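You operate a simulated robot arm through the tools that you are given. There is no shell and no other tool.

You are at the controls of a simulated robot arm. One attempt, no reset.

Task
Drain the basket on the pan, then dry its die on the block; shut the tank. Set down upright: grey enamelling die. Where these are worked on the way, their far stop is far enough and under half their travel is too little: lid of the wash tank.

The check looks at the end state, three seconds after you hand in, the way a careful person would. Anything else that was tipped, shoved, dropped, spilled or broken makes it a failure. Lids that push on must go on centred and level and be pressed home; caps that screw on are set level and turned clockwise until they are tight.

Robot
A 7-joint arm with a two-finger parallel gripper, fixed in place. Base frame: the origin is on the floor under the middle of its stand, x ahead of it, y to its left, z up. Readings come in mm, degrees, newtons and seconds.
It reaches about 1247 mm from its shoulder. Its first joint turns from -132.0 to 132.0 degrees. Payload 3.91 kg.
Tool frame: the origin (TCP) lies between the finger pads and is the grasp point; the fingertips stand 30 mm ahead of it; z points along the fingers, y is the line along which they close. Largest opening 110 mm; finger width 20, thickness 10; the body of the gripper, 48 by 112 mm, starts 55 mm behind the TCP.
Orientation is told as [roll, pitch, yaw] about the base's x, y, z axes, in that order, counted from this pose: with the fingers straight down and closing along the base's y, the tool's x points along the base's -x, its y along +y and its z along -z.

Tools
- The arm moves only by the tool play_rows. Its argument "plan" is a list of rows, each an object (a shift or turn left out is 0, a gripper value left out holds the last) with "grip": the finger opening in m, from 0 to 0.11; "travel": the shift along the base's x, y, z in m, a list of three; "delta_rot": the turn, a rotation vector about the base's x, y, z in degrees, a list of three. In form: [{"grip": grip, "travel": [x, y, z], "delta_rot": [ax, ay, az]}, ...]. A call has 1 to 20 rows; each row shifts and turns the commanded pose from where the row before left it. Each row takes 0.2 s and may step no farther than 50 mm and 8.6 degrees from the row before; otherwise, or with a gripper value out of range, the whole call is refused. A pose out of reach is approached as far as the arm can. The call stops where the force on the tool passes 90 N (or 10 N more than at its start, if that is more) or the arm is blocked; 0.2 s more then pass. Each finger travels about 108 mm/s and halts on what it meets, pressing with about 32 N; the grip force reading is that of the motor and also rises with nothing between the fingers. The clock runs only during rows and for 0.2 s after the last one: add rows that do not move to give the fingers time. The reply holds the time, the measured pose of the TCP, the force on the tool along the base axes, the opening and the grip force, in the units named above and with some noise, with the torque about the TCP (base axes, N m) and any sound that the robot's microphone picked up.
- Cameras (640 x 400 px; columns grow to the right, rows downward): "scene" is fixed at [398.7, 648.4, 1616.9]; the picture's right is [-0.88, -0.48, 0.00], its down [-0.47, 0.85, -0.25] and it looks along [0.12, -0.22, -0.97] (base axes); focal length 285 px, centre (320, 200). "wrist" rides on the gripper at [72, 17, -103] in the tool frame; the picture's right is [-0.23, 0.97, 0.00], its down [-0.76, -0.18, -0.62] and it looks along [-0.61, -0.14, 0.78] (tool axes); focal length 222 px, centre (320, 200). There is no depth. A picture from a camera that has moved, and an enlarged one, comes with that camera's place and axes in the base frame and with its lens.
- get_image(camera): a new picture of that camera. It takes no simulated time.
- inspect(camera, box): a new picture of the part [left, top, right, bottom] of that camera's present view, enlarged. It takes no simulated time.
- job_done(): hands the job in; it is judged then, once.

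Nothing tells you positions but the pictures and the camera data. Unless the task says otherwise, let go and move clear before handing in.

The tools are called after "Emit:" as name(argument=value, ...) on one line, values as JSON. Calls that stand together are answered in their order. play_rows: Moves the arm, as the interface text tells. Its arguments: {"type":"object","properties":{"plan":{"type":"array"}},"required":["plan"]} The other tools are called the same way: get_image (camera) takes a picture; inspect (camera, box) takes an enlarged picture of a part of a camera's view; job_done () hands the job in.

At the start:

```text
time: 0.0
ee_pos: [306.4, 493.0, 1298.2]
ee_rot: [0.0, 0.0, 0.0]
force: [-0.4, 1.0, 0.3]
torque: [-0.01, 0.01, 0.01]
finger_gap: 110.0
grasp_force: 0.0
```

scene: 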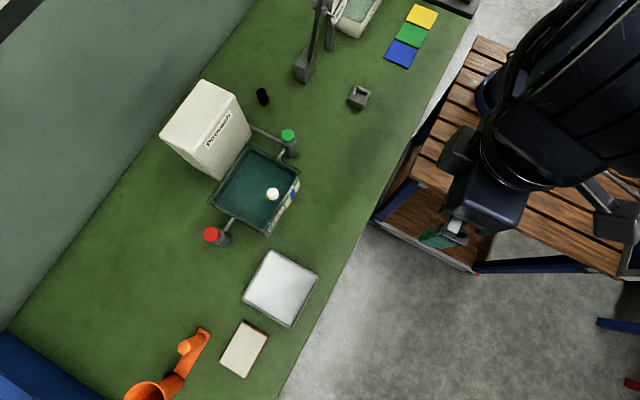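
wrist: 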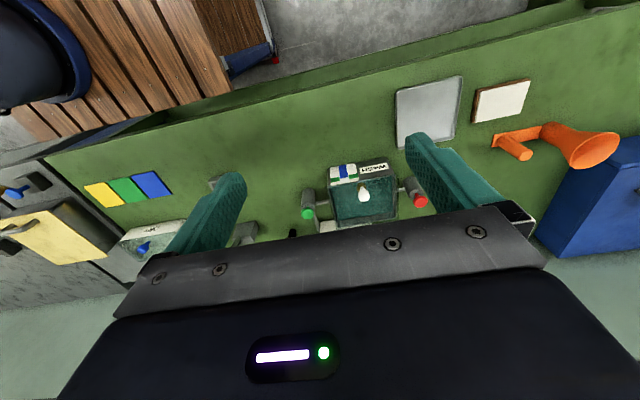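

I see a green bench with a wash tank (a teal square cover with a white knob, a white housing behind it), a grey metal pan, a pale block, and some other items. I'll look closer before moving.

Emit:
inspect(camera="scene", box=[150, 70, 350, 250])

Emit:
inspect(camera="scene", box=[100, 230, 340, 400])

Emit:
inspect(camera="scene", box=[240, 0, 460, 130])

Emit:
inspect(camera="wrist", box=[260, 60, 460, 240])

```text
2.22 times, centred on (250, 160) of scene
camera zoom: at [398.7, 648.4, 1616.9], right [-0.88, -0.48, 0.0], down [-0.47, 0.85, -0.25], along [0.12, -0.22, -0.97], focal length 634 px, centre (476, 289)
```

zoom: 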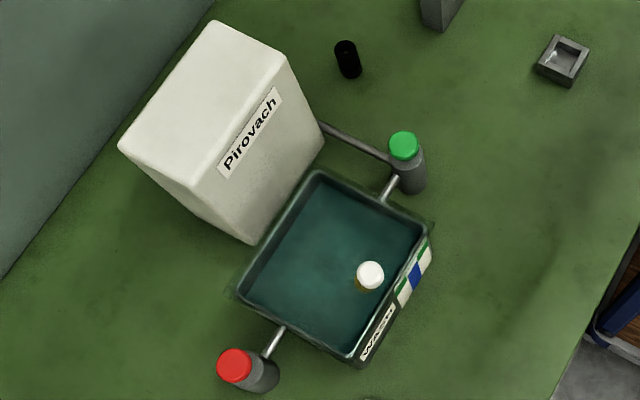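

```text
2.35 times, centred on (220, 315) of scene
camera zoom: at [398.7, 648.4, 1616.9], right [-0.88, -0.48, 0.0], down [-0.47, 0.85, -0.25], along [0.12, -0.22, -0.97], focal length 671 px, centre (555, -71)
```

zoom: 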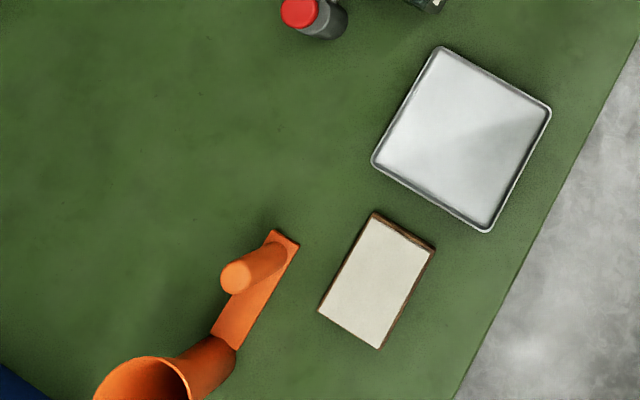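

```text
2.91 times, centred on (350, 65) of scene
camera zoom: at [398.7, 648.4, 1616.9], right [-0.88, -0.48, 0.0], down [-0.47, 0.85, -0.25], along [0.12, -0.22, -0.97], focal length 829 px, centre (233, 593)
```

zoom: 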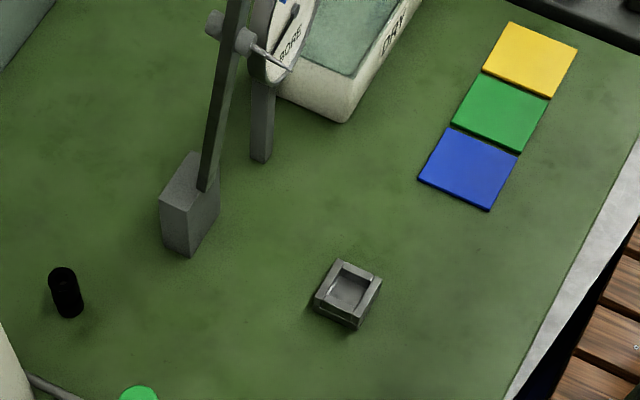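

```text
2.22 times, centred on (360, 150) of wrist
camera zoom: at [233.8, 511.4, 1401.7], right [0.23, 0.97, 0.0], down [0.76, -0.18, 0.62], along [0.61, -0.14, -0.78], focal length 494 px, centre (231, 311)
```

zoom: 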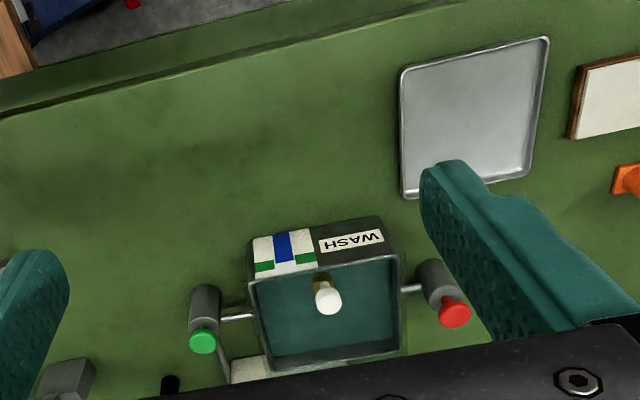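

The knob comes out near (585, 540, 965) and the pan near (470, 730, 840), so the bench top is around z≈835. I'll move the wrist camera closer for a better view into the tank.

Emit:
play_rows(plan=[{"travel": [0.028, 0.017, -0.022]}, {"travel": [0.028, 0.017, -0.022]}, {"travel": [0.028, 0.017, -0.022]}, {"travel": [0.028, 0.017, -0.022]}, {}])

Emit:
get_image(camera="wrist")

Emit:
get_image(camera="scene")

```text
time: 1.2
ee_pos: [418.9, 559.1, 1210.4]
ee_rot: [-0.1, 0.0, 0.0]
force: [-0.5, 0.2, 0.3]
torque: [0.02, -0.02, -0.01]
finger_gap: 110.0
grasp_force: 0.0
```

```text
taken
camera wrist: at [346.5, 578.2, 1312.6], right [0.23, 0.97, 0.0], down [0.76, -0.18, 0.62], along [0.61, -0.14, -0.78], focal length 222 px, centre (320, 200)
```

wrist: 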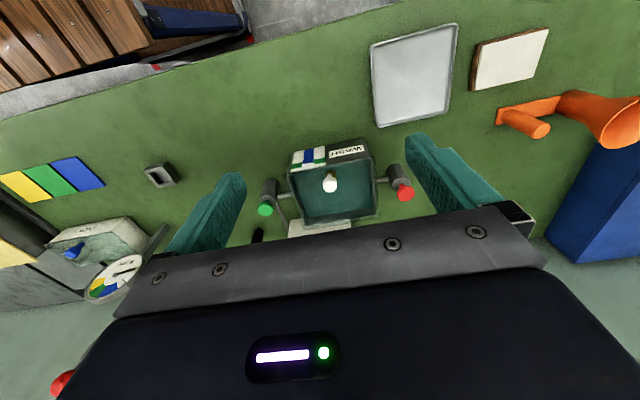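

```text
taken
```

scene: 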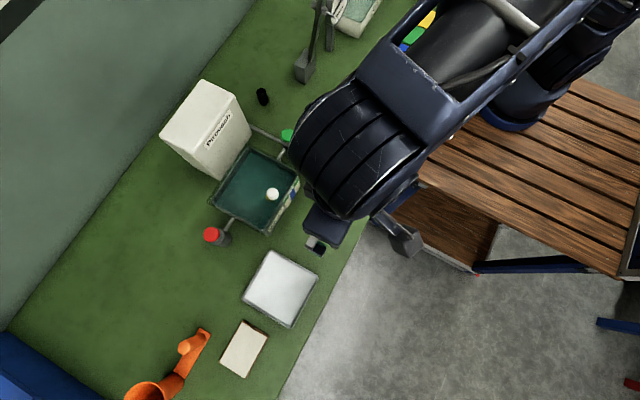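

Emit:
inspect(camera="wrist", box=[240, 120, 430, 250])

Emit:
inspect(camera="scene", box=[200, 120, 320, 250])

Emit:
inspect(camera="wrist", box=[0, 140, 190, 320])

```text
3.08 times, centred on (335, 185) of wrist
camera zoom: at [346.5, 578.2, 1312.6], right [0.23, 0.97, 0.0], down [0.76, -0.18, 0.62], along [0.61, -0.14, -0.78], focal length 684 px, centre (274, 246)
```

zoom: 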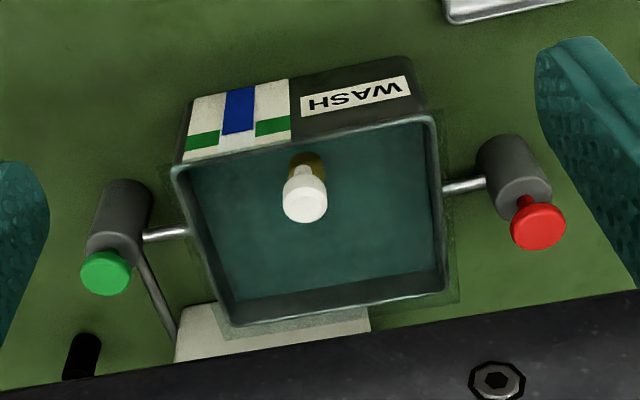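

```text
3.08 times, centred on (260, 185) of scene
camera zoom: at [398.7, 648.4, 1616.9], right [-0.88, -0.48, 0.0], down [-0.47, 0.85, -0.25], along [0.12, -0.22, -0.97], focal length 877 px, centre (505, 246)
```

zoom: 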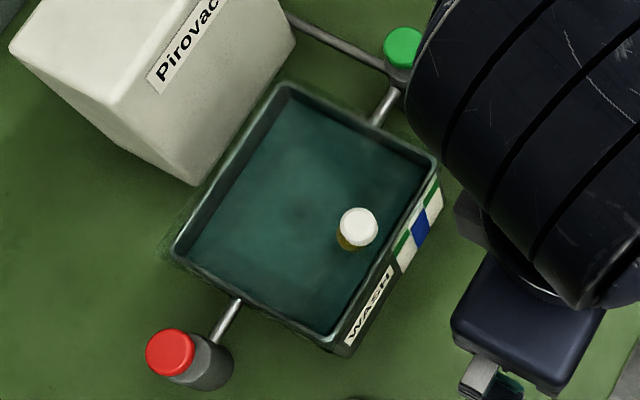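

```text
2.22 times, centred on (95, 230) of wrist
camera zoom: at [346.5, 578.2, 1312.6], right [0.23, 0.97, 0.0], down [0.76, -0.18, 0.62], along [0.61, -0.14, -0.78], focal length 494 px, centre (820, 133)
```

zoom: 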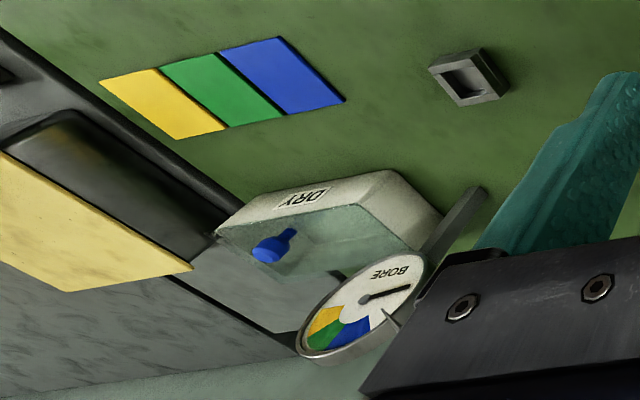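

Emit:
inspect(camera="wrist", box=[280, 135, 390, 240])

Emit:
inspect(camera="scene", box=[205, 140, 305, 240])

Emit:
inspect(camera="scene", box=[150, 70, 260, 180])

```text
3.81 times, centred on (335, 188) of wrist
camera zoom: at [346.5, 578.2, 1312.6], right [0.23, 0.97, 0.0], down [0.76, -0.18, 0.62], along [0.61, -0.14, -0.78], focal length 846 px, centre (263, 248)
```

zoom: 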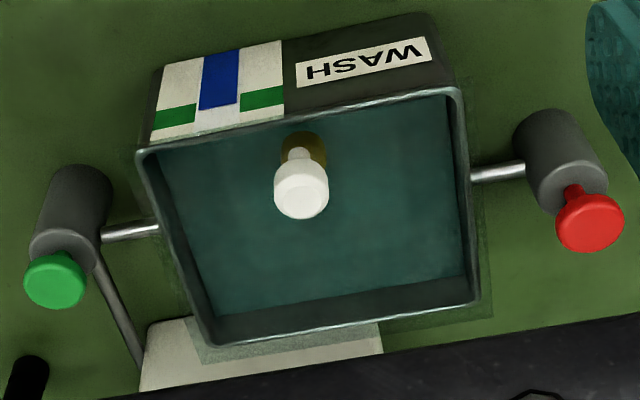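

```text
4.00 times, centred on (255, 190) of scene
camera zoom: at [398.7, 648.4, 1616.9], right [-0.88, -0.48, 0.0], down [-0.47, 0.85, -0.25], along [0.12, -0.22, -0.97], focal length 1140 px, centre (580, 240)
```

zoom: 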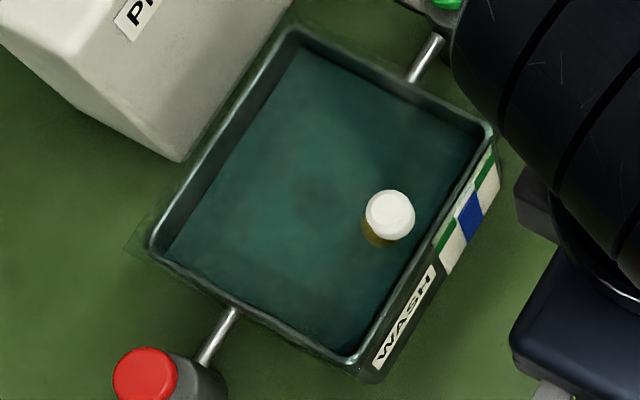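

```text
3.64 times, centred on (205, 125) of scene
camera zoom: at [398.7, 648.4, 1616.9], right [-0.88, -0.48, 0.0], down [-0.47, 0.85, -0.25], along [0.12, -0.22, -0.97], focal length 1037 px, centre (738, 473)
```

zoom: 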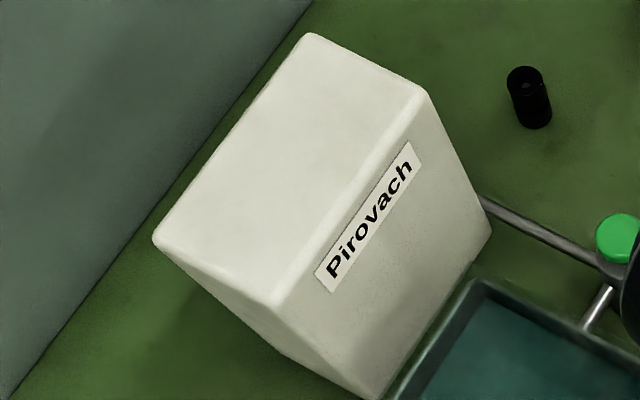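

A translucent lid seems to sit on the tank with the white knob near its front edge. I'll move closer to confirm the knob height, the hinge side and what is inside.

Emit:
play_rows(plan=[{"travel": [0.012, 0.004, -0.035]}, {"travel": [0.012, 0.004, -0.035]}, {"travel": [0.012, 0.004, -0.035]}, {"travel": [0.012, 0.004, -0.03]}, {}])

Emit:
get_image(camera="wrist")

Emit:
inspect(camera="wrist", box=[220, 90, 420, 230])

```text
time: 2.4
ee_pos: [465.7, 575.9, 1075.8]
ee_rot: [0.0, -0.1, 0.0]
force: [0.0, 0.0, -0.6]
torque: [0.0, 0.0, 0.02]
finger_gap: 110.1
grasp_force: 0.1
```

```text
taken
camera wrist: at [392.8, 595.0, 1178.3], right [0.23, 0.97, 0.0], down [0.76, -0.18, 0.62], along [0.61, -0.14, -0.78], focal length 222 px, centre (320, 200)
```

wrist: 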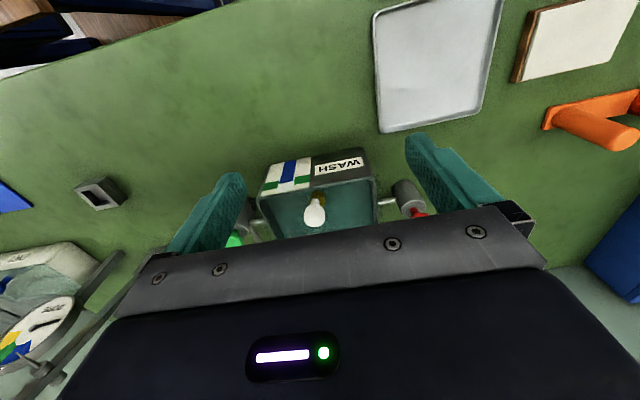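

```text
2.86 times, centred on (320, 160) of wrist
camera zoom: at [392.8, 595.0, 1178.3], right [0.23, 0.97, 0.0], down [0.76, -0.18, 0.62], along [0.61, -0.14, -0.78], focal length 635 px, centre (320, 314)
```

zoom: 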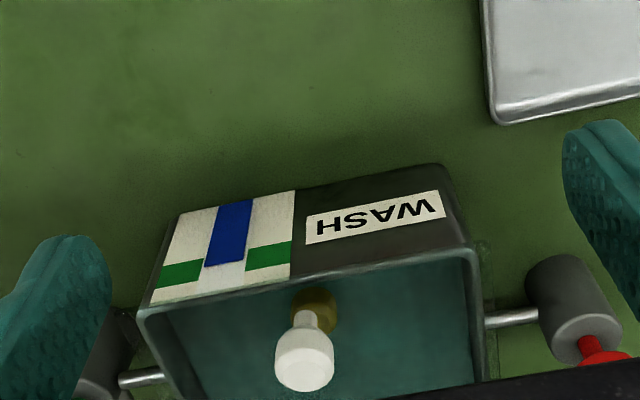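

The knob is a white head on a stem, about at z 970, near the tank's front edge. I'll tilt the wrist camera to look more vertically down into the tank.

Emit:
play_rows(plan=[{"travel": [0.031, -0.003, 0.02], "delta_rot": [0, 7.5, 0]}, {"travel": [0.031, -0.003, 0.02], "delta_rot": [0, 7.5, 0]}, {"travel": [0.031, -0.003, 0.02], "delta_rot": [0, 7.5, 0]}, {"travel": [0.031, -0.003, 0.02], "delta_rot": [0, 7.5, 0]}, {"travel": [0.031, -0.003, 0.02], "delta_rot": [0, 7.5, 0]}, {}])

Emit:
get_image(camera="wrist")

Emit:
get_image(camera="scene")

```text
time: 3.8
ee_pos: [624.3, 561.6, 1174.7]
ee_rot: [-0.1, 37.6, 0.0]
force: [0.1, -0.1, -0.5]
torque: [-0.01, -0.04, 0.01]
finger_gap: 110.3
grasp_force: 0.1
```

```text
taken
camera wrist: at [628.5, 580.0, 1301.2], right [0.18, 0.97, -0.14], down [0.98, -0.18, 0.03], along [0.0, -0.14, -0.99], focal length 222 px, centre (320, 200)
```

wrist: 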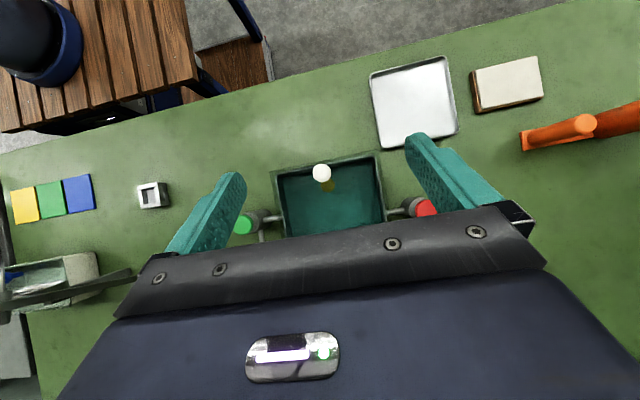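

```text
taken
```

scene: 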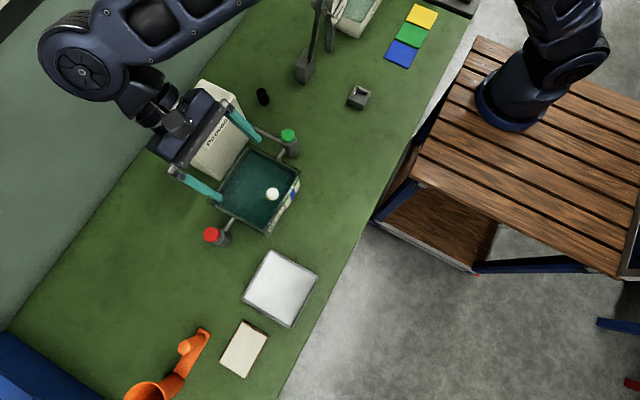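

Emit:
inspect(camera="wrist", box=[250, 140, 410, 240])

Emit:
inspect(camera="wrist", box=[350, 40, 640, 220])

Emit:
inspect(camera="scene", box=[200, 130, 310, 240])

```text
4.00 times, centred on (330, 190) of wrist
camera zoom: at [628.5, 580.0, 1301.2], right [0.18, 0.97, -0.14], down [0.98, -0.18, 0.03], along [0.0, -0.14, -0.99], focal length 888 px, centre (280, 240)
```

zoom: 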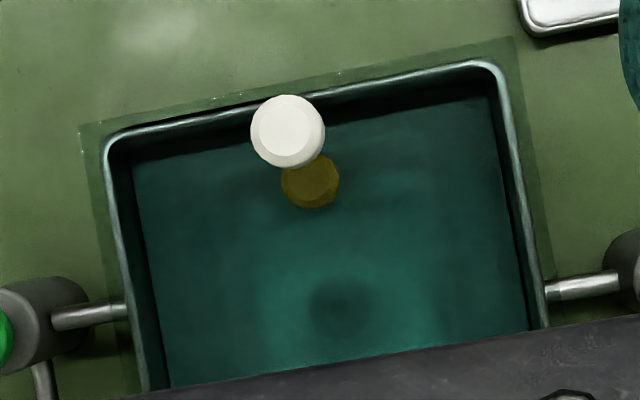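

```text
2.21 times, centred on (495, 130) of wrist
camera zoom: at [628.5, 580.0, 1301.2], right [0.18, 0.97, -0.14], down [0.98, -0.18, 0.03], along [0.0, -0.14, -0.99], focal length 490 px, centre (-66, 354)
```

zoom: 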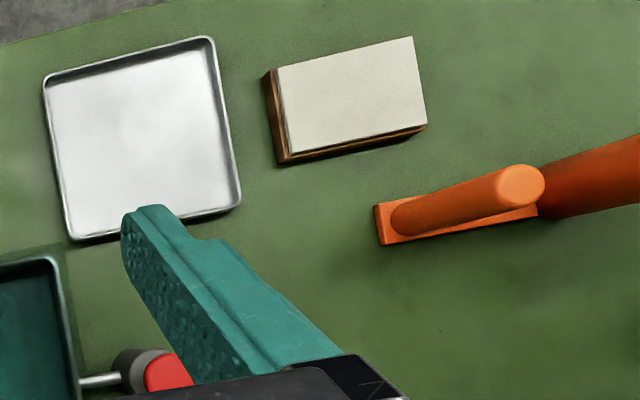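

```text
3.64 times, centred on (255, 185) of scene
camera zoom: at [398.7, 648.4, 1616.9], right [-0.88, -0.48, 0.0], down [-0.47, 0.85, -0.25], along [0.12, -0.22, -0.97], focal length 1037 px, centre (556, 254)
```

zoom: 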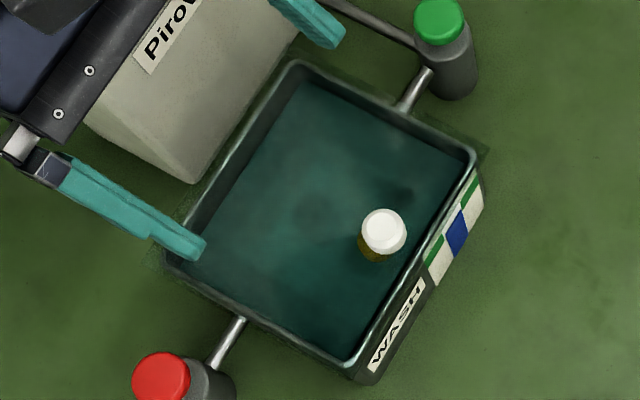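

From above, the lid is a clear plate overhanging the tank (x≈563–735, y≈447–638, z≈920), with the knob near its front edge at about (587, 543, 970). An olive knob, probably the basket handle, sits under it at about (605, 541, 899). I expect a hinge on the far edge, so I'll turn the gripper to approach the knob from the front.

Emit:
play_rows(plan=[{"travel": [-0.0111, -0.0015, -0.0058], "delta_rot": [0, -7.5, 0]}, {"travel": [-0.0111, -0.0015, -0.0058], "delta_rot": [0, -7.5, 0]}, {"travel": [-0.0111, -0.0015, -0.0058], "delta_rot": [0, -7.5, 0]}, {"travel": [-0.0111, -0.0015, -0.0058], "delta_rot": [0, -7.5, 0]}, {"travel": [-0.0111, -0.0015, -0.0058], "delta_rot": [0, -7.5, 0]}, {"travel": [-0.0111, -0.0015, -0.0058], "delta_rot": [0, -7.5, 0]}, {"travel": [-0.0111, -0.0015, -0.0058], "delta_rot": [0, -7.5, 0]}, {"travel": [-0.0111, -0.0015, -0.0058], "delta_rot": [0, -7.5, 0]}, {"travel": [-0.0111, -0.0015, -0.0058], "delta_rot": [0, -7.5, 0]}, {"travel": [-0.0111, -0.0015, -0.0058], "delta_rot": [0, -7.5, 0]}, {"travel": [-0.0111, -0.0015, -0.0058], "delta_rot": [0, -7.5, 0]}, {"travel": [-0.0111, -0.0015, -0.0058], "delta_rot": [0, -7.5, 0]}, {"travel": [-0.0111, -0.0015, -0.0058], "delta_rot": [0, -7.5, 0]}, {}])

Emit:
get_image(camera="wrist")

Emit:
get_image(camera="scene")

```text
time: 6.8
ee_pos: [478.7, 543.6, 1100.5]
ee_rot: [0.0, -60.1, 0.1]
force: [-0.5, -0.4, 0.0]
torque: [-0.02, -0.04, 0.01]
finger_gap: 109.9
grasp_force: 0.0
```

```text
taken
camera wrist: at [351.9, 562.1, 1088.6], right [0.11, 0.97, 0.2], down [-0.16, -0.18, 0.97], along [0.98, -0.14, 0.14], focal length 222 px, centre (320, 200)
```

wrist: 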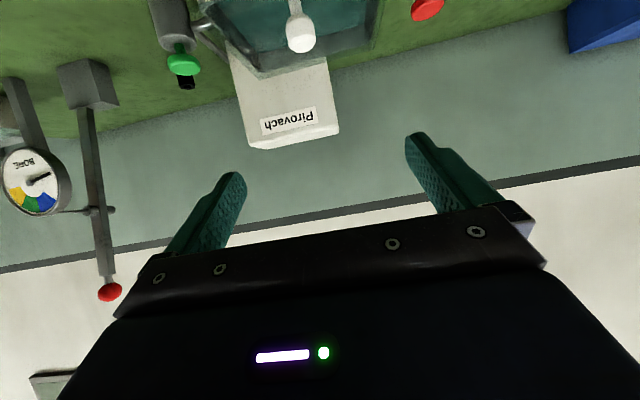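

```text
taken
```

scene: 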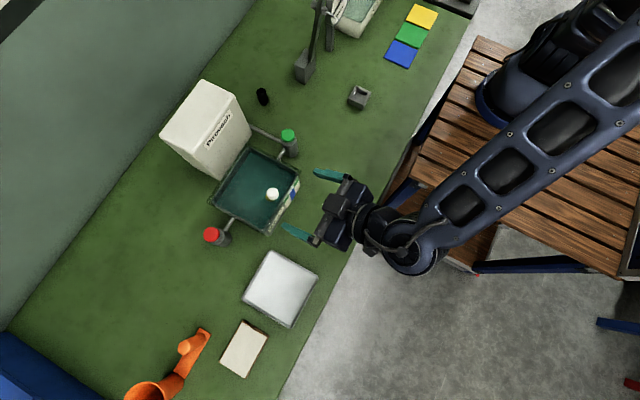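

Emit:
inspect(camera="wrist", box=[180, 0, 420, 150])

```text
2.67 times, centred on (300, 75) of wrist
camera zoom: at [351.9, 562.1, 1088.6], right [0.11, 0.97, 0.2], down [-0.16, -0.18, 0.97], along [0.98, -0.14, 0.14], focal length 592 px, centre (373, 533)
```

zoom: 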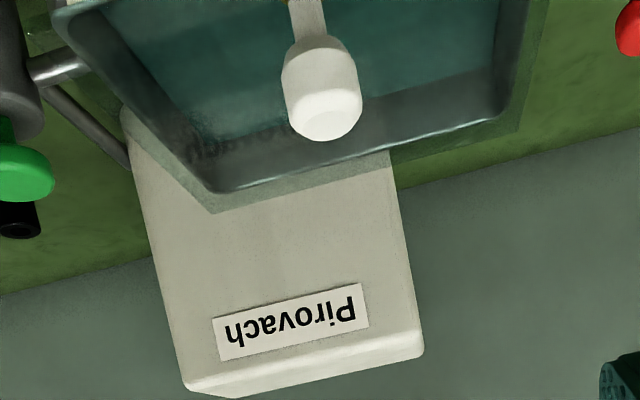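

The knob head sits at about (587, 542, 945–968). I'll approach it from the front at 60° tilt.

Emit:
play_rows(plan=[{"travel": [0.0158, -0.0004, -0.0362]}, {"travel": [0.0158, -0.0003, -0.0362]}, {"travel": [0.0158, -0.0003, -0.0362]}, {}, {"travel": [0.0173, 0, -0.01]}, {"travel": [0.0173, 0, -0.01]}, {"travel": [0.0173, 0, -0.01]}, {}])

Emit:
get_image(camera="wrist")

Emit:
inspect(camera="scene", box=[220, 140, 360, 240])

```text
time: 8.6
ee_pos: [575.2, 541.5, 962.6]
ee_rot: [0.0, -60.0, 0.1]
force: [0.1, 0.6, 0.8]
torque: [0.01, 0.02, -0.01]
finger_gap: 110.1
grasp_force: 0.0
```

```text
taken
camera wrist: at [449.6, 560.2, 951.4], right [0.11, 0.97, 0.2], down [-0.16, -0.18, 0.97], along [0.98, -0.14, 0.13], focal length 222 px, centre (320, 200)
```

wrist: 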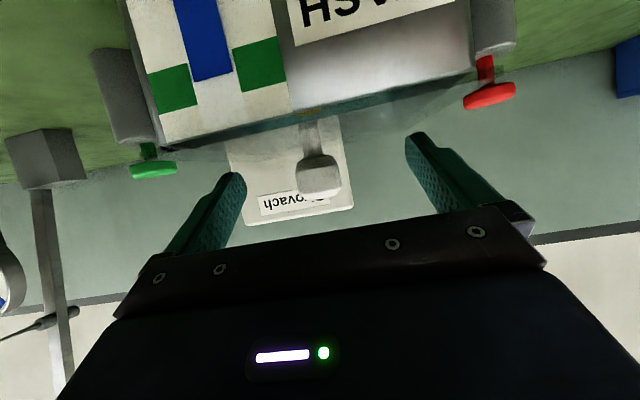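

```text
4.00 times, centred on (290, 190) of scene
camera zoom: at [398.7, 648.4, 1616.9], right [-0.88, -0.48, 0.0], down [-0.47, 0.85, -0.25], along [0.12, -0.22, -0.97], focal length 1140 px, centre (440, 240)
```

zoom: 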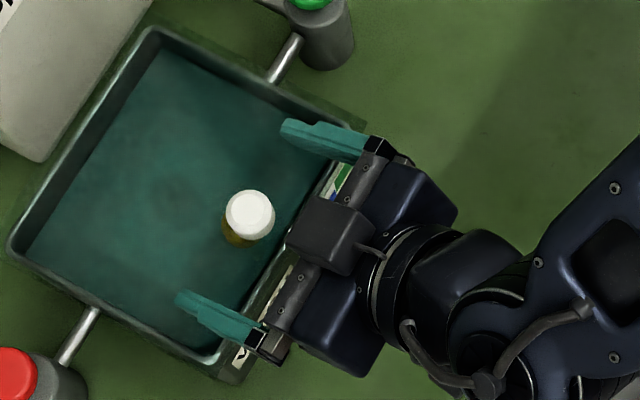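

The knob is between the fingers, about 14 mm ahead of the TCP. I'll nudge in and close on it.

Emit:
play_rows(plan=[{"travel": [0.0035, 0.001, -0.002]}, {"grip": 0.06}, {"grip": 0.06}, {"grip": 0.06}, {"grip": 0.015}, {"grip": 0.015}, {"grip": 0.015}, {"grip": 0.015}])

Emit:
get_image(camera="wrist")

```text
time: 10.4
ee_pos: [579.2, 540.6, 960.9]
ee_rot: [-0.1, -60.0, -0.1]
force: [-14.9, -44.3, 0.0]
torque: [0.47, 0.35, -0.54]
finger_gap: 27.4
grasp_force: 44.7
```

```text
taken
camera wrist: at [453.6, 559.1, 949.0], right [0.12, 0.97, 0.2], down [-0.16, -0.18, 0.97], along [0.98, -0.14, 0.13], focal length 222 px, centre (320, 200)
```

wrist: 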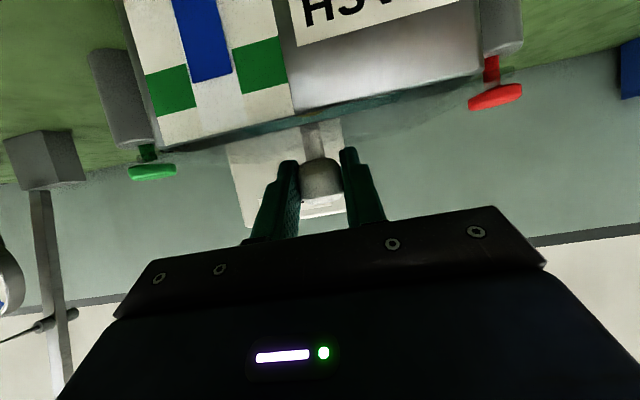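

Gripped at 27.4 mm with some side load. I'll ease the sideways offset before lifting.

Emit:
play_rows(plan=[{"travel": [-0.0005, -0.002, 0]}, {}])

```text
time: 11.0
ee_pos: [580.0, 540.1, 961.3]
ee_rot: [0.0, -59.9, -0.1]
force: [-5.6, -28.7, 0.9]
torque: [-0.4, 0.06, -0.33]
finger_gap: 27.4
grasp_force: 45.5
```

Emit:
play_rows(plan=[{"travel": [-0.0005, -0.003, 0]}, {}])

```text
time: 11.6
ee_pos: [579.6, 540.4, 961.2]
ee_rot: [0.4, -60.0, 0.1]
force: [17.6, 20.3, -3.4]
torque: [-0.4, -0.24, 0.37]
finger_gap: 27.0
grasp_force: 44.9
```

Emit:
play_rows(plan=[{"travel": [0.0005, 0.0012, 0]}, {}])

```text
time: 12.2
ee_pos: [580.2, 539.8, 959.9]
ee_rot: [0.1, -60.0, 0.0]
force: [6.9, 21.5, 12.2]
torque: [-0.42, -1.15, 0.3]
finger_gap: 27.1
grasp_force: 44.8
```

Now a small test opening: rotate about an assumed hinge at the far edge by 4°.

Emit:
play_rows(plan=[{"travel": [0.0014, 0.001, 0.0053], "delta_rot": [0, 2, 0]}, {"travel": [0.0018, 0, 0.0054], "delta_rot": [0, 2, 0]}, {}])

Emit:
get_image(camera="wrist")

Emit:
inspect(camera="scene", box=[190, 120, 330, 250])

```text
time: 13.0
ee_pos: [581.5, 540.6, 969.7]
ee_rot: [0.0, -56.0, 0.1]
force: [-19.3, 4.8, 2.8]
torque: [0.49, 0.24, -0.05]
finger_gap: 27.1
grasp_force: 45.2
```

```text
taken
camera wrist: at [455.1, 558.6, 966.7], right [0.13, 0.97, 0.19], down [-0.09, -0.18, 0.98], along [0.99, -0.14, 0.06], focal length 222 px, centre (320, 200)
```

wrist: 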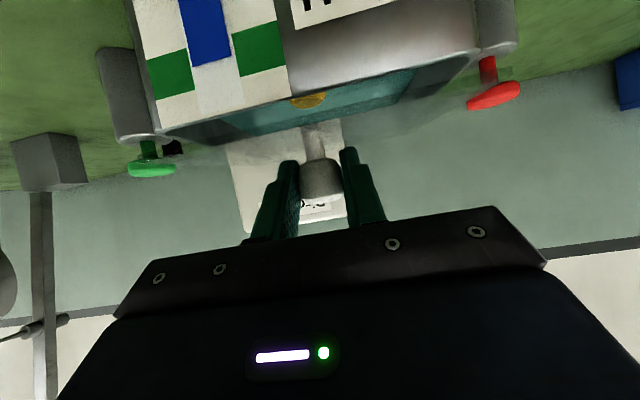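

```text
3.08 times, centred on (260, 185) of scene
camera zoom: at [398.7, 648.4, 1616.9], right [-0.88, -0.48, 0.0], down [-0.47, 0.85, -0.25], along [0.12, -0.22, -0.97], focal length 877 px, centre (505, 246)
```

zoom: 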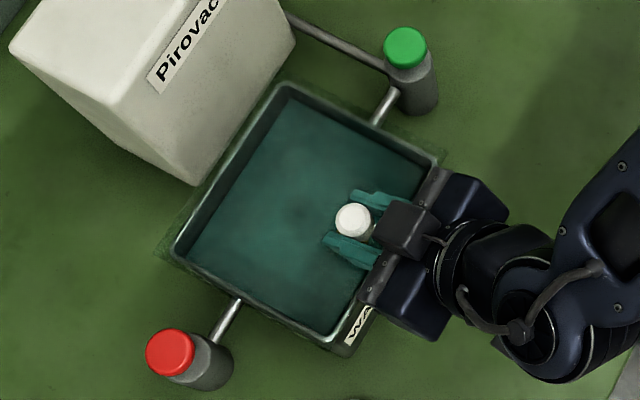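

The lid is lifting like a hinge at the far side. I'll continue in small steps, watching forces.

Emit:
play_rows(plan=[{"travel": [0.0008, 0, 0.0053], "delta_rot": [0, 2, 0]}, {"travel": [0.0012, 0, 0.0053], "delta_rot": [0, 2, 0]}, {"travel": [0.0015, 0, 0.0053], "delta_rot": [0, 2, 0]}, {}])

```text
time: 14.0
ee_pos: [588.3, 538.8, 986.2]
ee_rot: [-0.1, -49.9, 0.0]
force: [11.2, 14.5, -10.7]
torque: [0.44, 0.92, 0.05]
finger_gap: 27.1
grasp_force: 44.8
```

The measured arc fits a hinge at about x=733, z=926, with radius around 157 mm. I'll continue along this arc.

Emit:
play_rows(plan=[{"travel": [0.0044, 0.0005, 0.0093], "delta_rot": [0, 3.75, 0]}, {"travel": [0.0048, 0.0005, 0.009], "delta_rot": [0, 3.75, 0]}, {"travel": [0.0055, 0, 0.0087], "delta_rot": [0, 3.75, 0]}, {"travel": [0.006, 0, 0.0083], "delta_rot": [0, 3.75, 0]}, {}])

Emit:
get_image(camera="wrist")

```text
time: 15.2
ee_pos: [608.4, 540.7, 1020.7]
ee_rot: [0.0, -35.0, 0.0]
force: [1.4, -14.5, 2.2]
torque: [0.24, -0.56, -0.31]
finger_gap: 27.4
grasp_force: 45.3
```

```text
taken
camera wrist: at [488.1, 558.9, 1063.9], right [0.19, 0.97, 0.13], down [0.27, -0.18, 0.95], along [0.95, -0.14, -0.29], focal length 222 px, centre (320, 200)
```

wrist: 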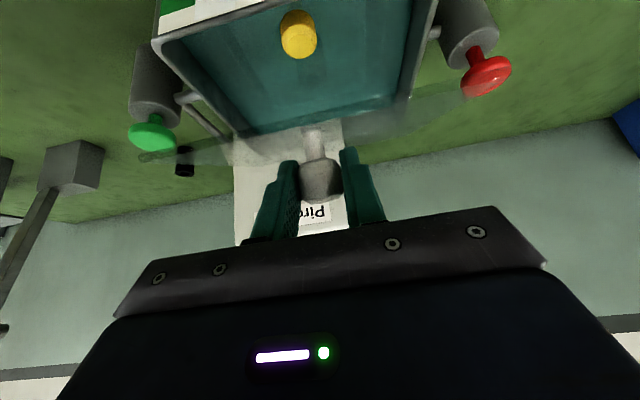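

The lid swings freely and a yellow handle knob has come into view inside the tank. Continuing to open.

Emit:
play_rows(plan=[{"travel": [0.0066, -0.0005, 0.0079], "delta_rot": [0, 3.75, 0]}, {"travel": [0.0071, 0, 0.0075], "delta_rot": [0, 3.75, 0]}, {"travel": [0.0075, 0, 0.0069], "delta_rot": [0, 3.75, 0]}, {"travel": [0.008, 0, 0.0065], "delta_rot": [0, 3.75, 0]}, {"travel": [0.0084, 0, 0.0059], "delta_rot": [0, 3.75, 0]}, {"travel": [0.0088, 0, 0.0054], "delta_rot": [0, 3.75, 0]}, {"travel": [0.0091, 0, 0.0048], "delta_rot": [0, 3.75, 0]}, {"travel": [0.0094, 0, 0.0042], "delta_rot": [0, 3.75, 0]}, {}])

Emit:
get_image(camera="wrist")

Emit:
get_image(camera="scene")

```text
time: 17.2
ee_pos: [672.5, 539.2, 1073.1]
ee_rot: [0.1, -5.0, 0.0]
force: [-6.9, -10.1, 27.9]
torque: [-0.33, -0.79, 0.24]
finger_gap: 27.3
grasp_force: 44.8
```

```text
taken
camera wrist: at [590.4, 558.3, 1169.4], right [0.23, 0.97, 0.02], down [0.7, -0.18, 0.69], along [0.67, -0.14, -0.73], focal length 222 px, centre (320, 200)
```

wrist: 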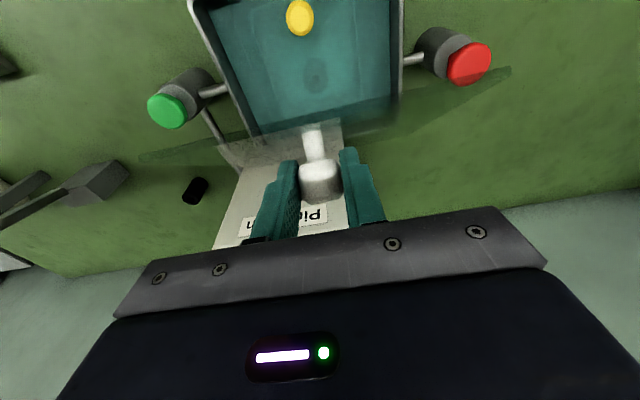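

```text
taken
```

scene: 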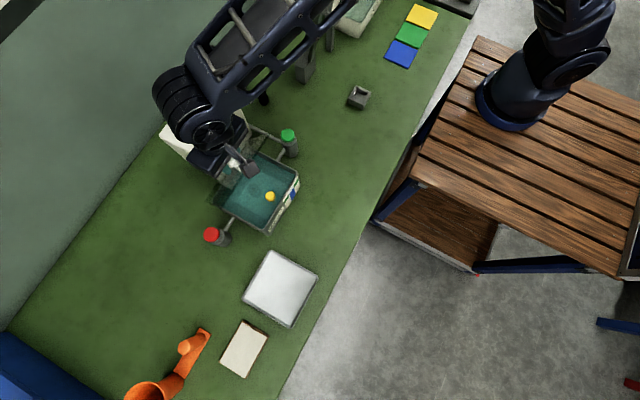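

Refit: hinge near (734.5, 928), radius 158 mm, lid open about 55°. I'll continue with a small upward correction.

Emit:
play_rows(plan=[{"travel": [0.0097, 0.0003, 0.0047], "delta_rot": [0, 3.75, 0]}, {"travel": [0.0098, 0, 0.0037], "delta_rot": [0, 3.75, 0]}, {"travel": [0.01, 0, 0.0024], "delta_rot": [0, 3.75, 0]}, {"travel": [0.0102, 0, 0.0018], "delta_rot": [0, 3.75, 0]}, {}])

```text
time: 18.4
ee_pos: [711.6, 539.0, 1084.2]
ee_rot: [0.1, 9.9, 0.0]
force: [4.9, -6.6, 25.8]
torque: [-0.17, -1.38, 0.38]
finger_gap: 27.2
grasp_force: 44.9
```

Emit:
play_rows(plan=[{"travel": [0.0102, 0.0003, 0.0021], "delta_rot": [0, 3.75, 0]}, {"travel": [0.0103, 0, 0.001], "delta_rot": [0, 3.75, 0]}, {"travel": [0.0104, 0, -0.0002], "delta_rot": [0, 3.75, 0]}, {}])

Emit:
get_image(camera="wrist")

Emit:
get_image(camera="scene")

```text
time: 19.4
ee_pos: [743.3, 540.1, 1085.4]
ee_rot: [0.0, 21.3, 0.0]
force: [-2.6, -21.3, 26.5]
torque: [-0.4, 0.62, 0.37]
finger_gap: 27.4
grasp_force: 44.9
```

```text
taken
camera wrist: at [712.5, 558.5, 1208.8], right [0.21, 0.97, -0.08], down [0.94, -0.18, 0.3], along [0.28, -0.14, -0.95], focal length 222 px, centre (320, 200)
```

wrist: 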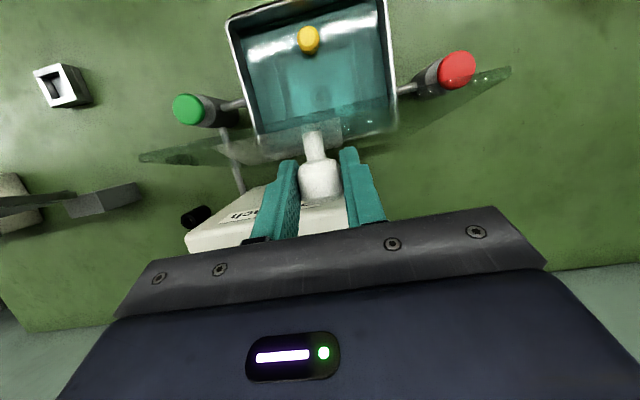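

```text
taken
```

scene: 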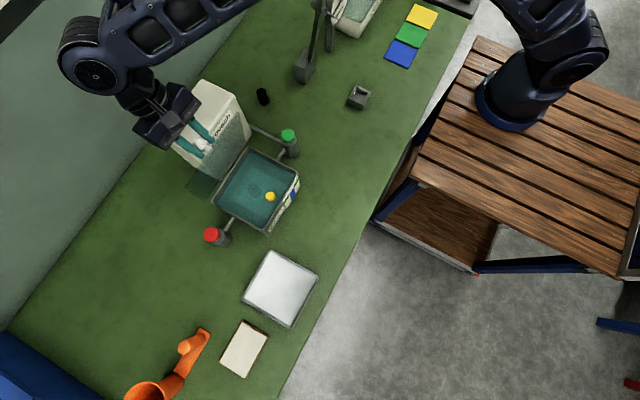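

Lid is at about 81°. I'll push past vertical gently so it stays open, watching for its stop.

Emit:
play_rows(plan=[{"travel": [0.0103, 0.0005, -0.0009], "delta_rot": [0, 3.75, 0]}, {"travel": [0.0102, 0, -0.0015], "delta_rot": [0, 3.75, 0]}, {}])

```text
time: 20.2
ee_pos: [763.6, 539.2, 1084.8]
ee_rot: [0.1, 28.7, 0.0]
force: [10.1, -23.9, 26.1]
torque: [-0.33, -0.78, 0.36]
finger_gap: 27.3
grasp_force: 44.5
```

Emit:
play_rows(plan=[{"travel": [0.0067, 0.0005, -0.0014], "delta_rot": [0, 2.5, 0]}, {"travel": [0.0067, 0, -0.0017], "delta_rot": [0, 2.5, 0]}, {"travel": [0.0066, 0, -0.0019], "delta_rot": [0, 2.5, 0]}, {}])

Emit:
get_image(camera="scene")

Emit:
get_image(camera="wrist")

```text
time: 21.2
ee_pos: [784.2, 540.9, 1079.7]
ee_rot: [0.1, 36.2, -0.1]
force: [15.7, -26.8, 26.2]
torque: [-0.25, -1.15, 0.43]
finger_gap: 27.2
grasp_force: 45.2
```

```text
taken
```

scene: 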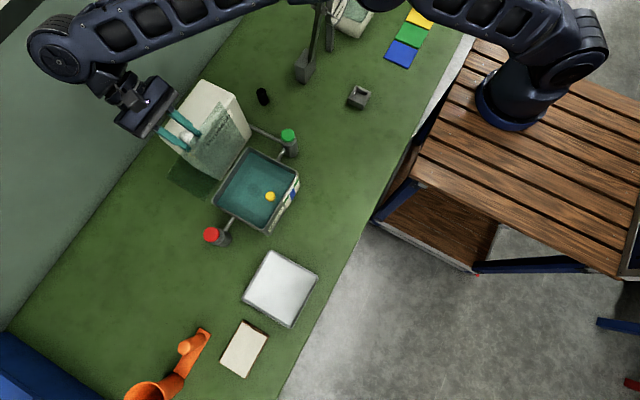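

```text
taken
camera wrist: at [786.2, 558.4, 1205.7], right [0.18, 0.97, -0.13], down [0.98, -0.18, 0.05], along [0.03, -0.14, -0.99], focal length 222 px, centre (320, 200)
```

wrist: 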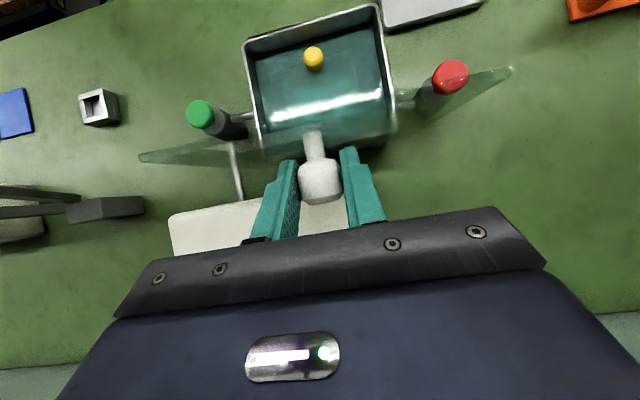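

The lid is past vertical and now wants to fall backwards. I'll guide it further until I meet its stop.

Emit:
play_rows(plan=[{"travel": [0.0078, 0.0005, -0.0028], "delta_rot": [0, 3, 0]}, {"travel": [0.0076, 0, -0.0032], "delta_rot": [0, 3, 0]}, {}])

```text
time: 22.0
ee_pos: [799.4, 539.7, 1073.9]
ee_rot: [0.1, 42.2, 0.2]
force: [19.2, -32.2, 37.9]
torque: [-0.35, -0.58, 0.45]
finger_gap: 27.2
grasp_force: 44.9
```

Emit:
play_rows(plan=[{"travel": [0.0074, -0.001, -0.003], "delta_rot": [0, 3, 0]}, {"travel": [0.0072, -0.001, -0.0033], "delta_rot": [0, 3, 0]}, {}])

Emit:
get_image(camera="scene")

```text
time: 22.8
ee_pos: [798.5, 540.1, 1074.3]
ee_rot: [0.2, 42.2, 0.0]
force: [21.5, -29.8, 45.6]
torque: [-0.43, -0.53, 0.47]
finger_gap: 27.2
grasp_force: 44.8
out of reach, approached as far as the arm can: row 1, 2
```

```text
taken
```

scene: 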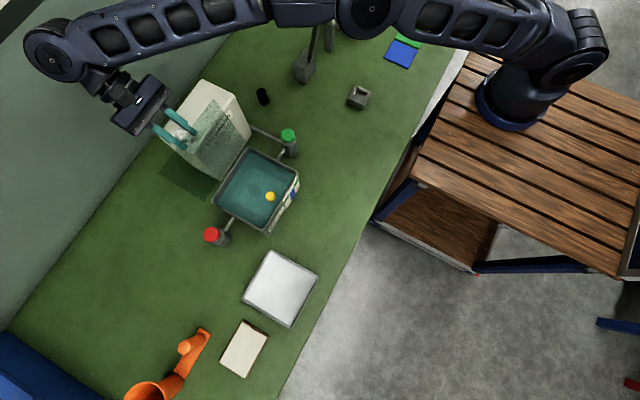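

The arm is at its reach limit with the lid at about 102°, past vertical. I'll release here and see whether the lid stays.

Emit:
play_rows(plan=[{"grip": 0.045}, {"grip": 0.08}, {"grip": 0.11}, {"grip": 0.11}, {"grip": 0.11}])

Emit:
get_image(camera="wrist")

Emit:
inspect(camera="scene", box=[130, 60, 310, 240])

```text
time: 24.0
ee_pos: [799.1, 542.7, 1072.6]
ee_rot: [0.0, 42.4, 0.0]
force: [1.2, -0.1, -0.7]
torque: [-0.03, 0.01, 0.01]
finger_gap: 110.0
grasp_force: 0.0
```

```text
taken
camera wrist: at [814.2, 560.3, 1197.1], right [0.17, 0.97, -0.15], down [0.98, -0.18, -0.05], along [-0.08, -0.14, -0.99], focal length 222 px, centre (320, 200)
```

wrist: 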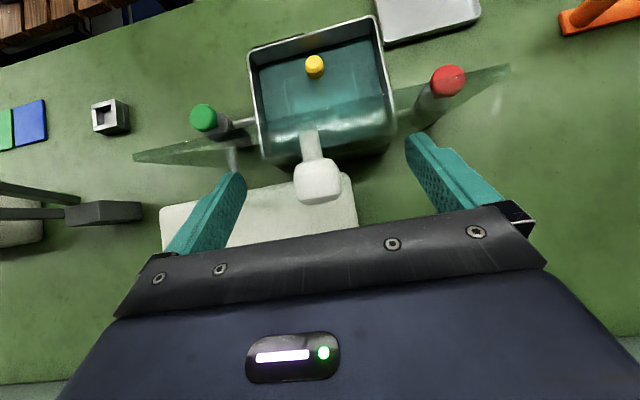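

```text
2.22 times, centred on (220, 150) of scene
camera zoom: at [398.7, 648.4, 1616.9], right [-0.88, -0.48, 0.0], down [-0.47, 0.85, -0.25], along [0.12, -0.22, -0.97], focal length 634 px, centre (542, 311)
```

zoom: 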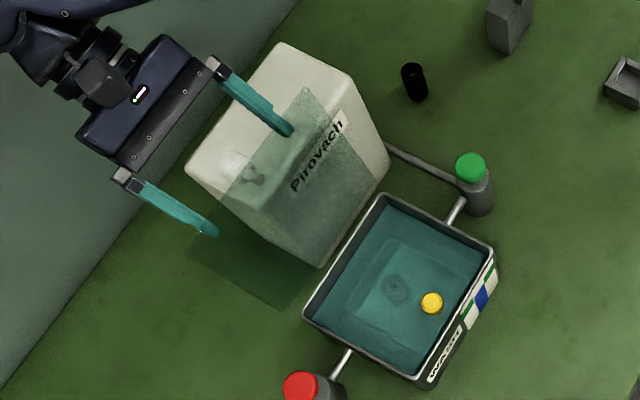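

The lid stays open, and I can now see a square basket in the water with a round die inside and a yellow handle knob. I'll back out carefully, first turning the fingers upright, then up.

Emit:
play_rows(plan=[{"travel": [0, 0, 0.006], "delta_rot": [0, -6, 0]}, {"travel": [0, 0, 0.006], "delta_rot": [0, -6, 0]}, {"travel": [0, 0, 0.006], "delta_rot": [0, -6, 0]}, {"travel": [0, 0, 0.006], "delta_rot": [0, -6, 0]}, {"travel": [0, 0, 0.006], "delta_rot": [0, -6, 0]}, {}])

Emit:
get_image(camera="wrist")

```text
time: 25.4
ee_pos: [798.2, 542.4, 1102.9]
ee_rot: [0.1, 12.2, 0.0]
force: [0.2, 0.7, -1.1]
torque: [-0.03, -0.01, 0.01]
finger_gap: 110.0
grasp_force: 0.0
```

```text
taken
camera wrist: at [749.3, 560.3, 1218.3], right [0.22, 0.97, -0.05], down [0.88, -0.18, 0.45], along [0.43, -0.14, -0.89], focal length 222 px, centre (320, 200)
```

wrist: 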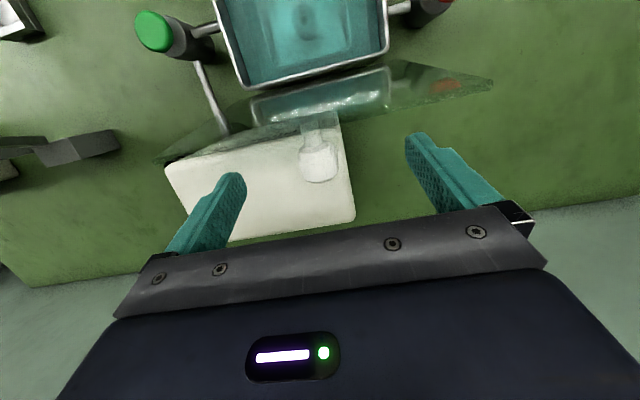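

Emit:
play_rows(plan=[{"travel": [0, 0, 0.04]}, {"travel": [0, 0, 0.04]}, {"travel": [0, 0, 0.03]}, {"travel": [-0.025, 0.004, -0.005], "delta_rot": [0, 6.2, 0]}, {"travel": [-0.025, 0.004, -0.005], "delta_rot": [0, 6.2, 0]}, {"travel": [-0.025, 0.004, -0.005], "delta_rot": [0, 6.2, 0]}, {"travel": [-0.025, 0.004, -0.005], "delta_rot": [0, 6.2, 0]}, {}])

Emit:
get_image(camera="wrist")

Emit:
get_image(camera="scene")

```text
time: 27.2
ee_pos: [698.0, 557.3, 1192.4]
ee_rot: [0.0, 37.1, 0.0]
force: [-0.5, 0.3, -0.1]
torque: [0.01, -0.02, 0.0]
finger_gap: 110.2
grasp_force: 0.1
```

```text
taken
camera wrist: at [702.4, 576.0, 1319.0], right [0.18, 0.97, -0.14], down [0.98, -0.18, 0.04], along [0.01, -0.14, -0.99], focal length 222 px, centre (320, 200)
```

wrist: 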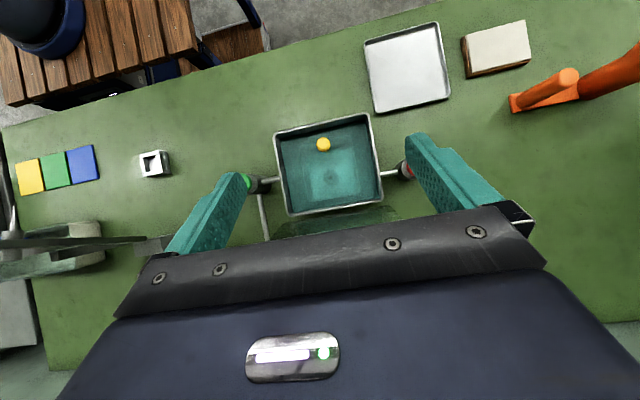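

```text
taken
```

scene: 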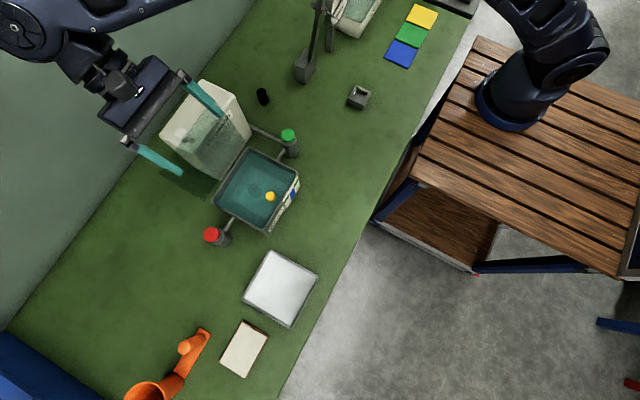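

Emit:
inspect(camera="wrist", box=[265, 105, 395, 225])

Emit:
inspect(camera="scene", box=[205, 140, 305, 240])

```text
3.33 times, centred on (330, 165) of wrist
camera zoom: at [702.4, 576.0, 1319.0], right [0.18, 0.97, -0.14], down [0.98, -0.18, 0.04], along [0.01, -0.14, -0.99], focal length 740 px, centre (287, 317)
```

zoom: 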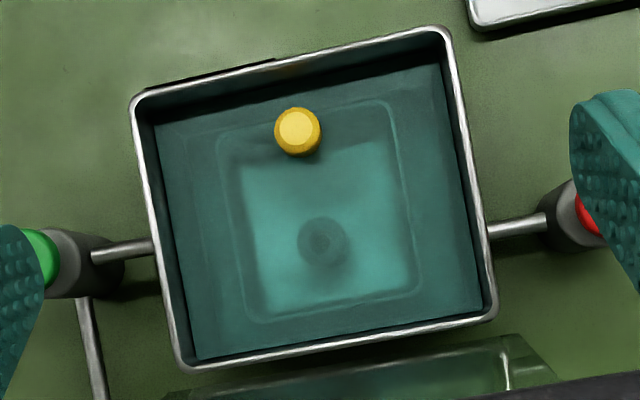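

```text
4.00 times, centred on (255, 190) of scene
camera zoom: at [398.7, 648.4, 1616.9], right [-0.88, -0.48, 0.0], down [-0.47, 0.85, -0.25], along [0.12, -0.22, -0.97], focal length 1140 px, centre (580, 240)
```

zoom: 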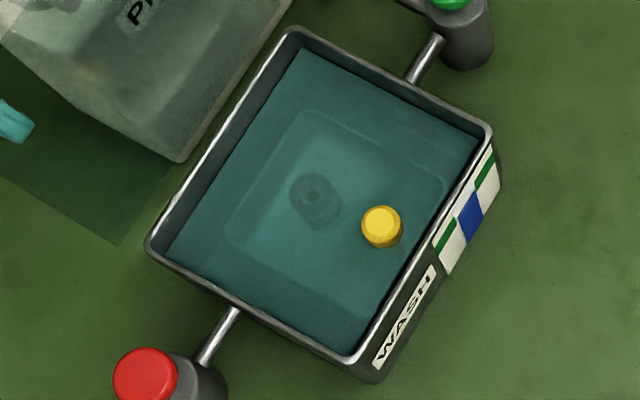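

The basket sits in the water at about x 591–706, y 490–597 with the die near (665, 541), and its yellow knob top is near (606, 540, 904), just below the rim. I'll take a lower-angle view of the knob and stem before gripping.

Emit:
play_rows(plan=[{"travel": [-0.0168, -0.0012, -0.01], "delta_rot": [0, -7.2, 0]}, {"travel": [-0.0168, -0.0012, -0.01], "delta_rot": [0, -7.2, 0]}, {"travel": [-0.0168, -0.0012, -0.018], "delta_rot": [0, -7.2, 0]}, {"travel": [-0.0168, -0.0012, -0.018], "delta_rot": [0, -7.2, 0]}, {"travel": [-0.0168, -0.0012, -0.018], "delta_rot": [0, -7.2, 0]}, {"travel": [-0.0168, -0.0012, -0.018], "delta_rot": [0, -7.2, 0]}, {"travel": [-0.0168, -0.0012, -0.022], "delta_rot": [0, -7.2, 0]}, {"travel": [-0.0168, -0.0012, -0.022], "delta_rot": [0, -7.2, 0]}, {"travel": [-0.0168, -0.0012, -0.022], "delta_rot": [0, -7.2, 0]}, {"travel": [-0.0168, -0.0012, -0.022], "delta_rot": [0, -7.2, 0]}, {}])

Emit:
get_image(camera="wrist")

Emit:
inspect(camera="wrist", box=[220, 50, 400, 180])

```text
time: 29.6
ee_pos: [530.3, 544.6, 1013.7]
ee_rot: [-0.1, -35.1, 0.0]
force: [0.0, -0.5, 0.5]
torque: [-0.01, 0.05, -0.01]
finger_gap: 110.3
grasp_force: 0.0
```

```text
taken
camera wrist: at [410.5, 564.3, 1056.0], right [0.19, 0.97, 0.13], down [0.27, -0.18, 0.95], along [0.95, -0.14, -0.29], focal length 222 px, centre (320, 200)
```

wrist: 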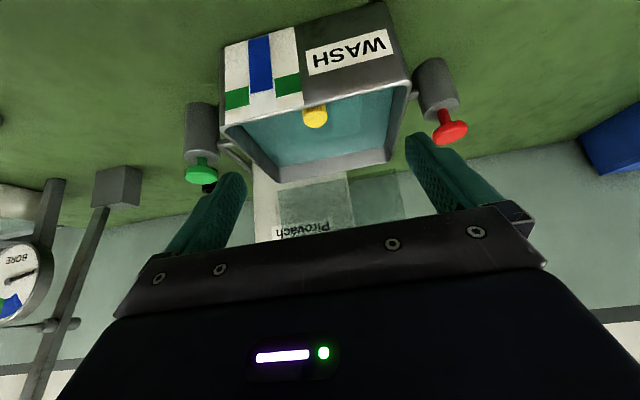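

```text
3.08 times, centred on (310, 115) of wrist
camera zoom: at [410.5, 564.3, 1056.0], right [0.19, 0.97, 0.13], down [0.27, -0.18, 0.95], along [0.95, -0.14, -0.29], focal length 684 px, centre (351, 462)
```

zoom: 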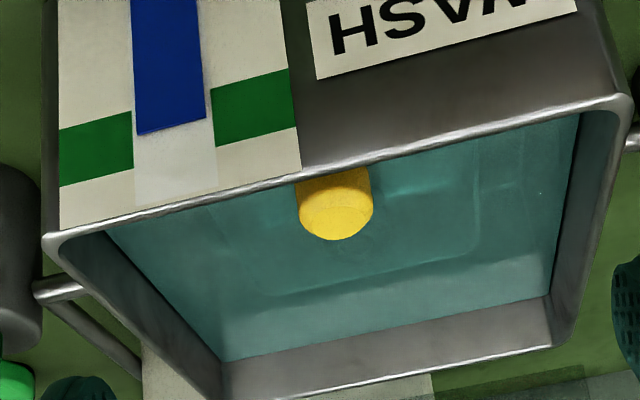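

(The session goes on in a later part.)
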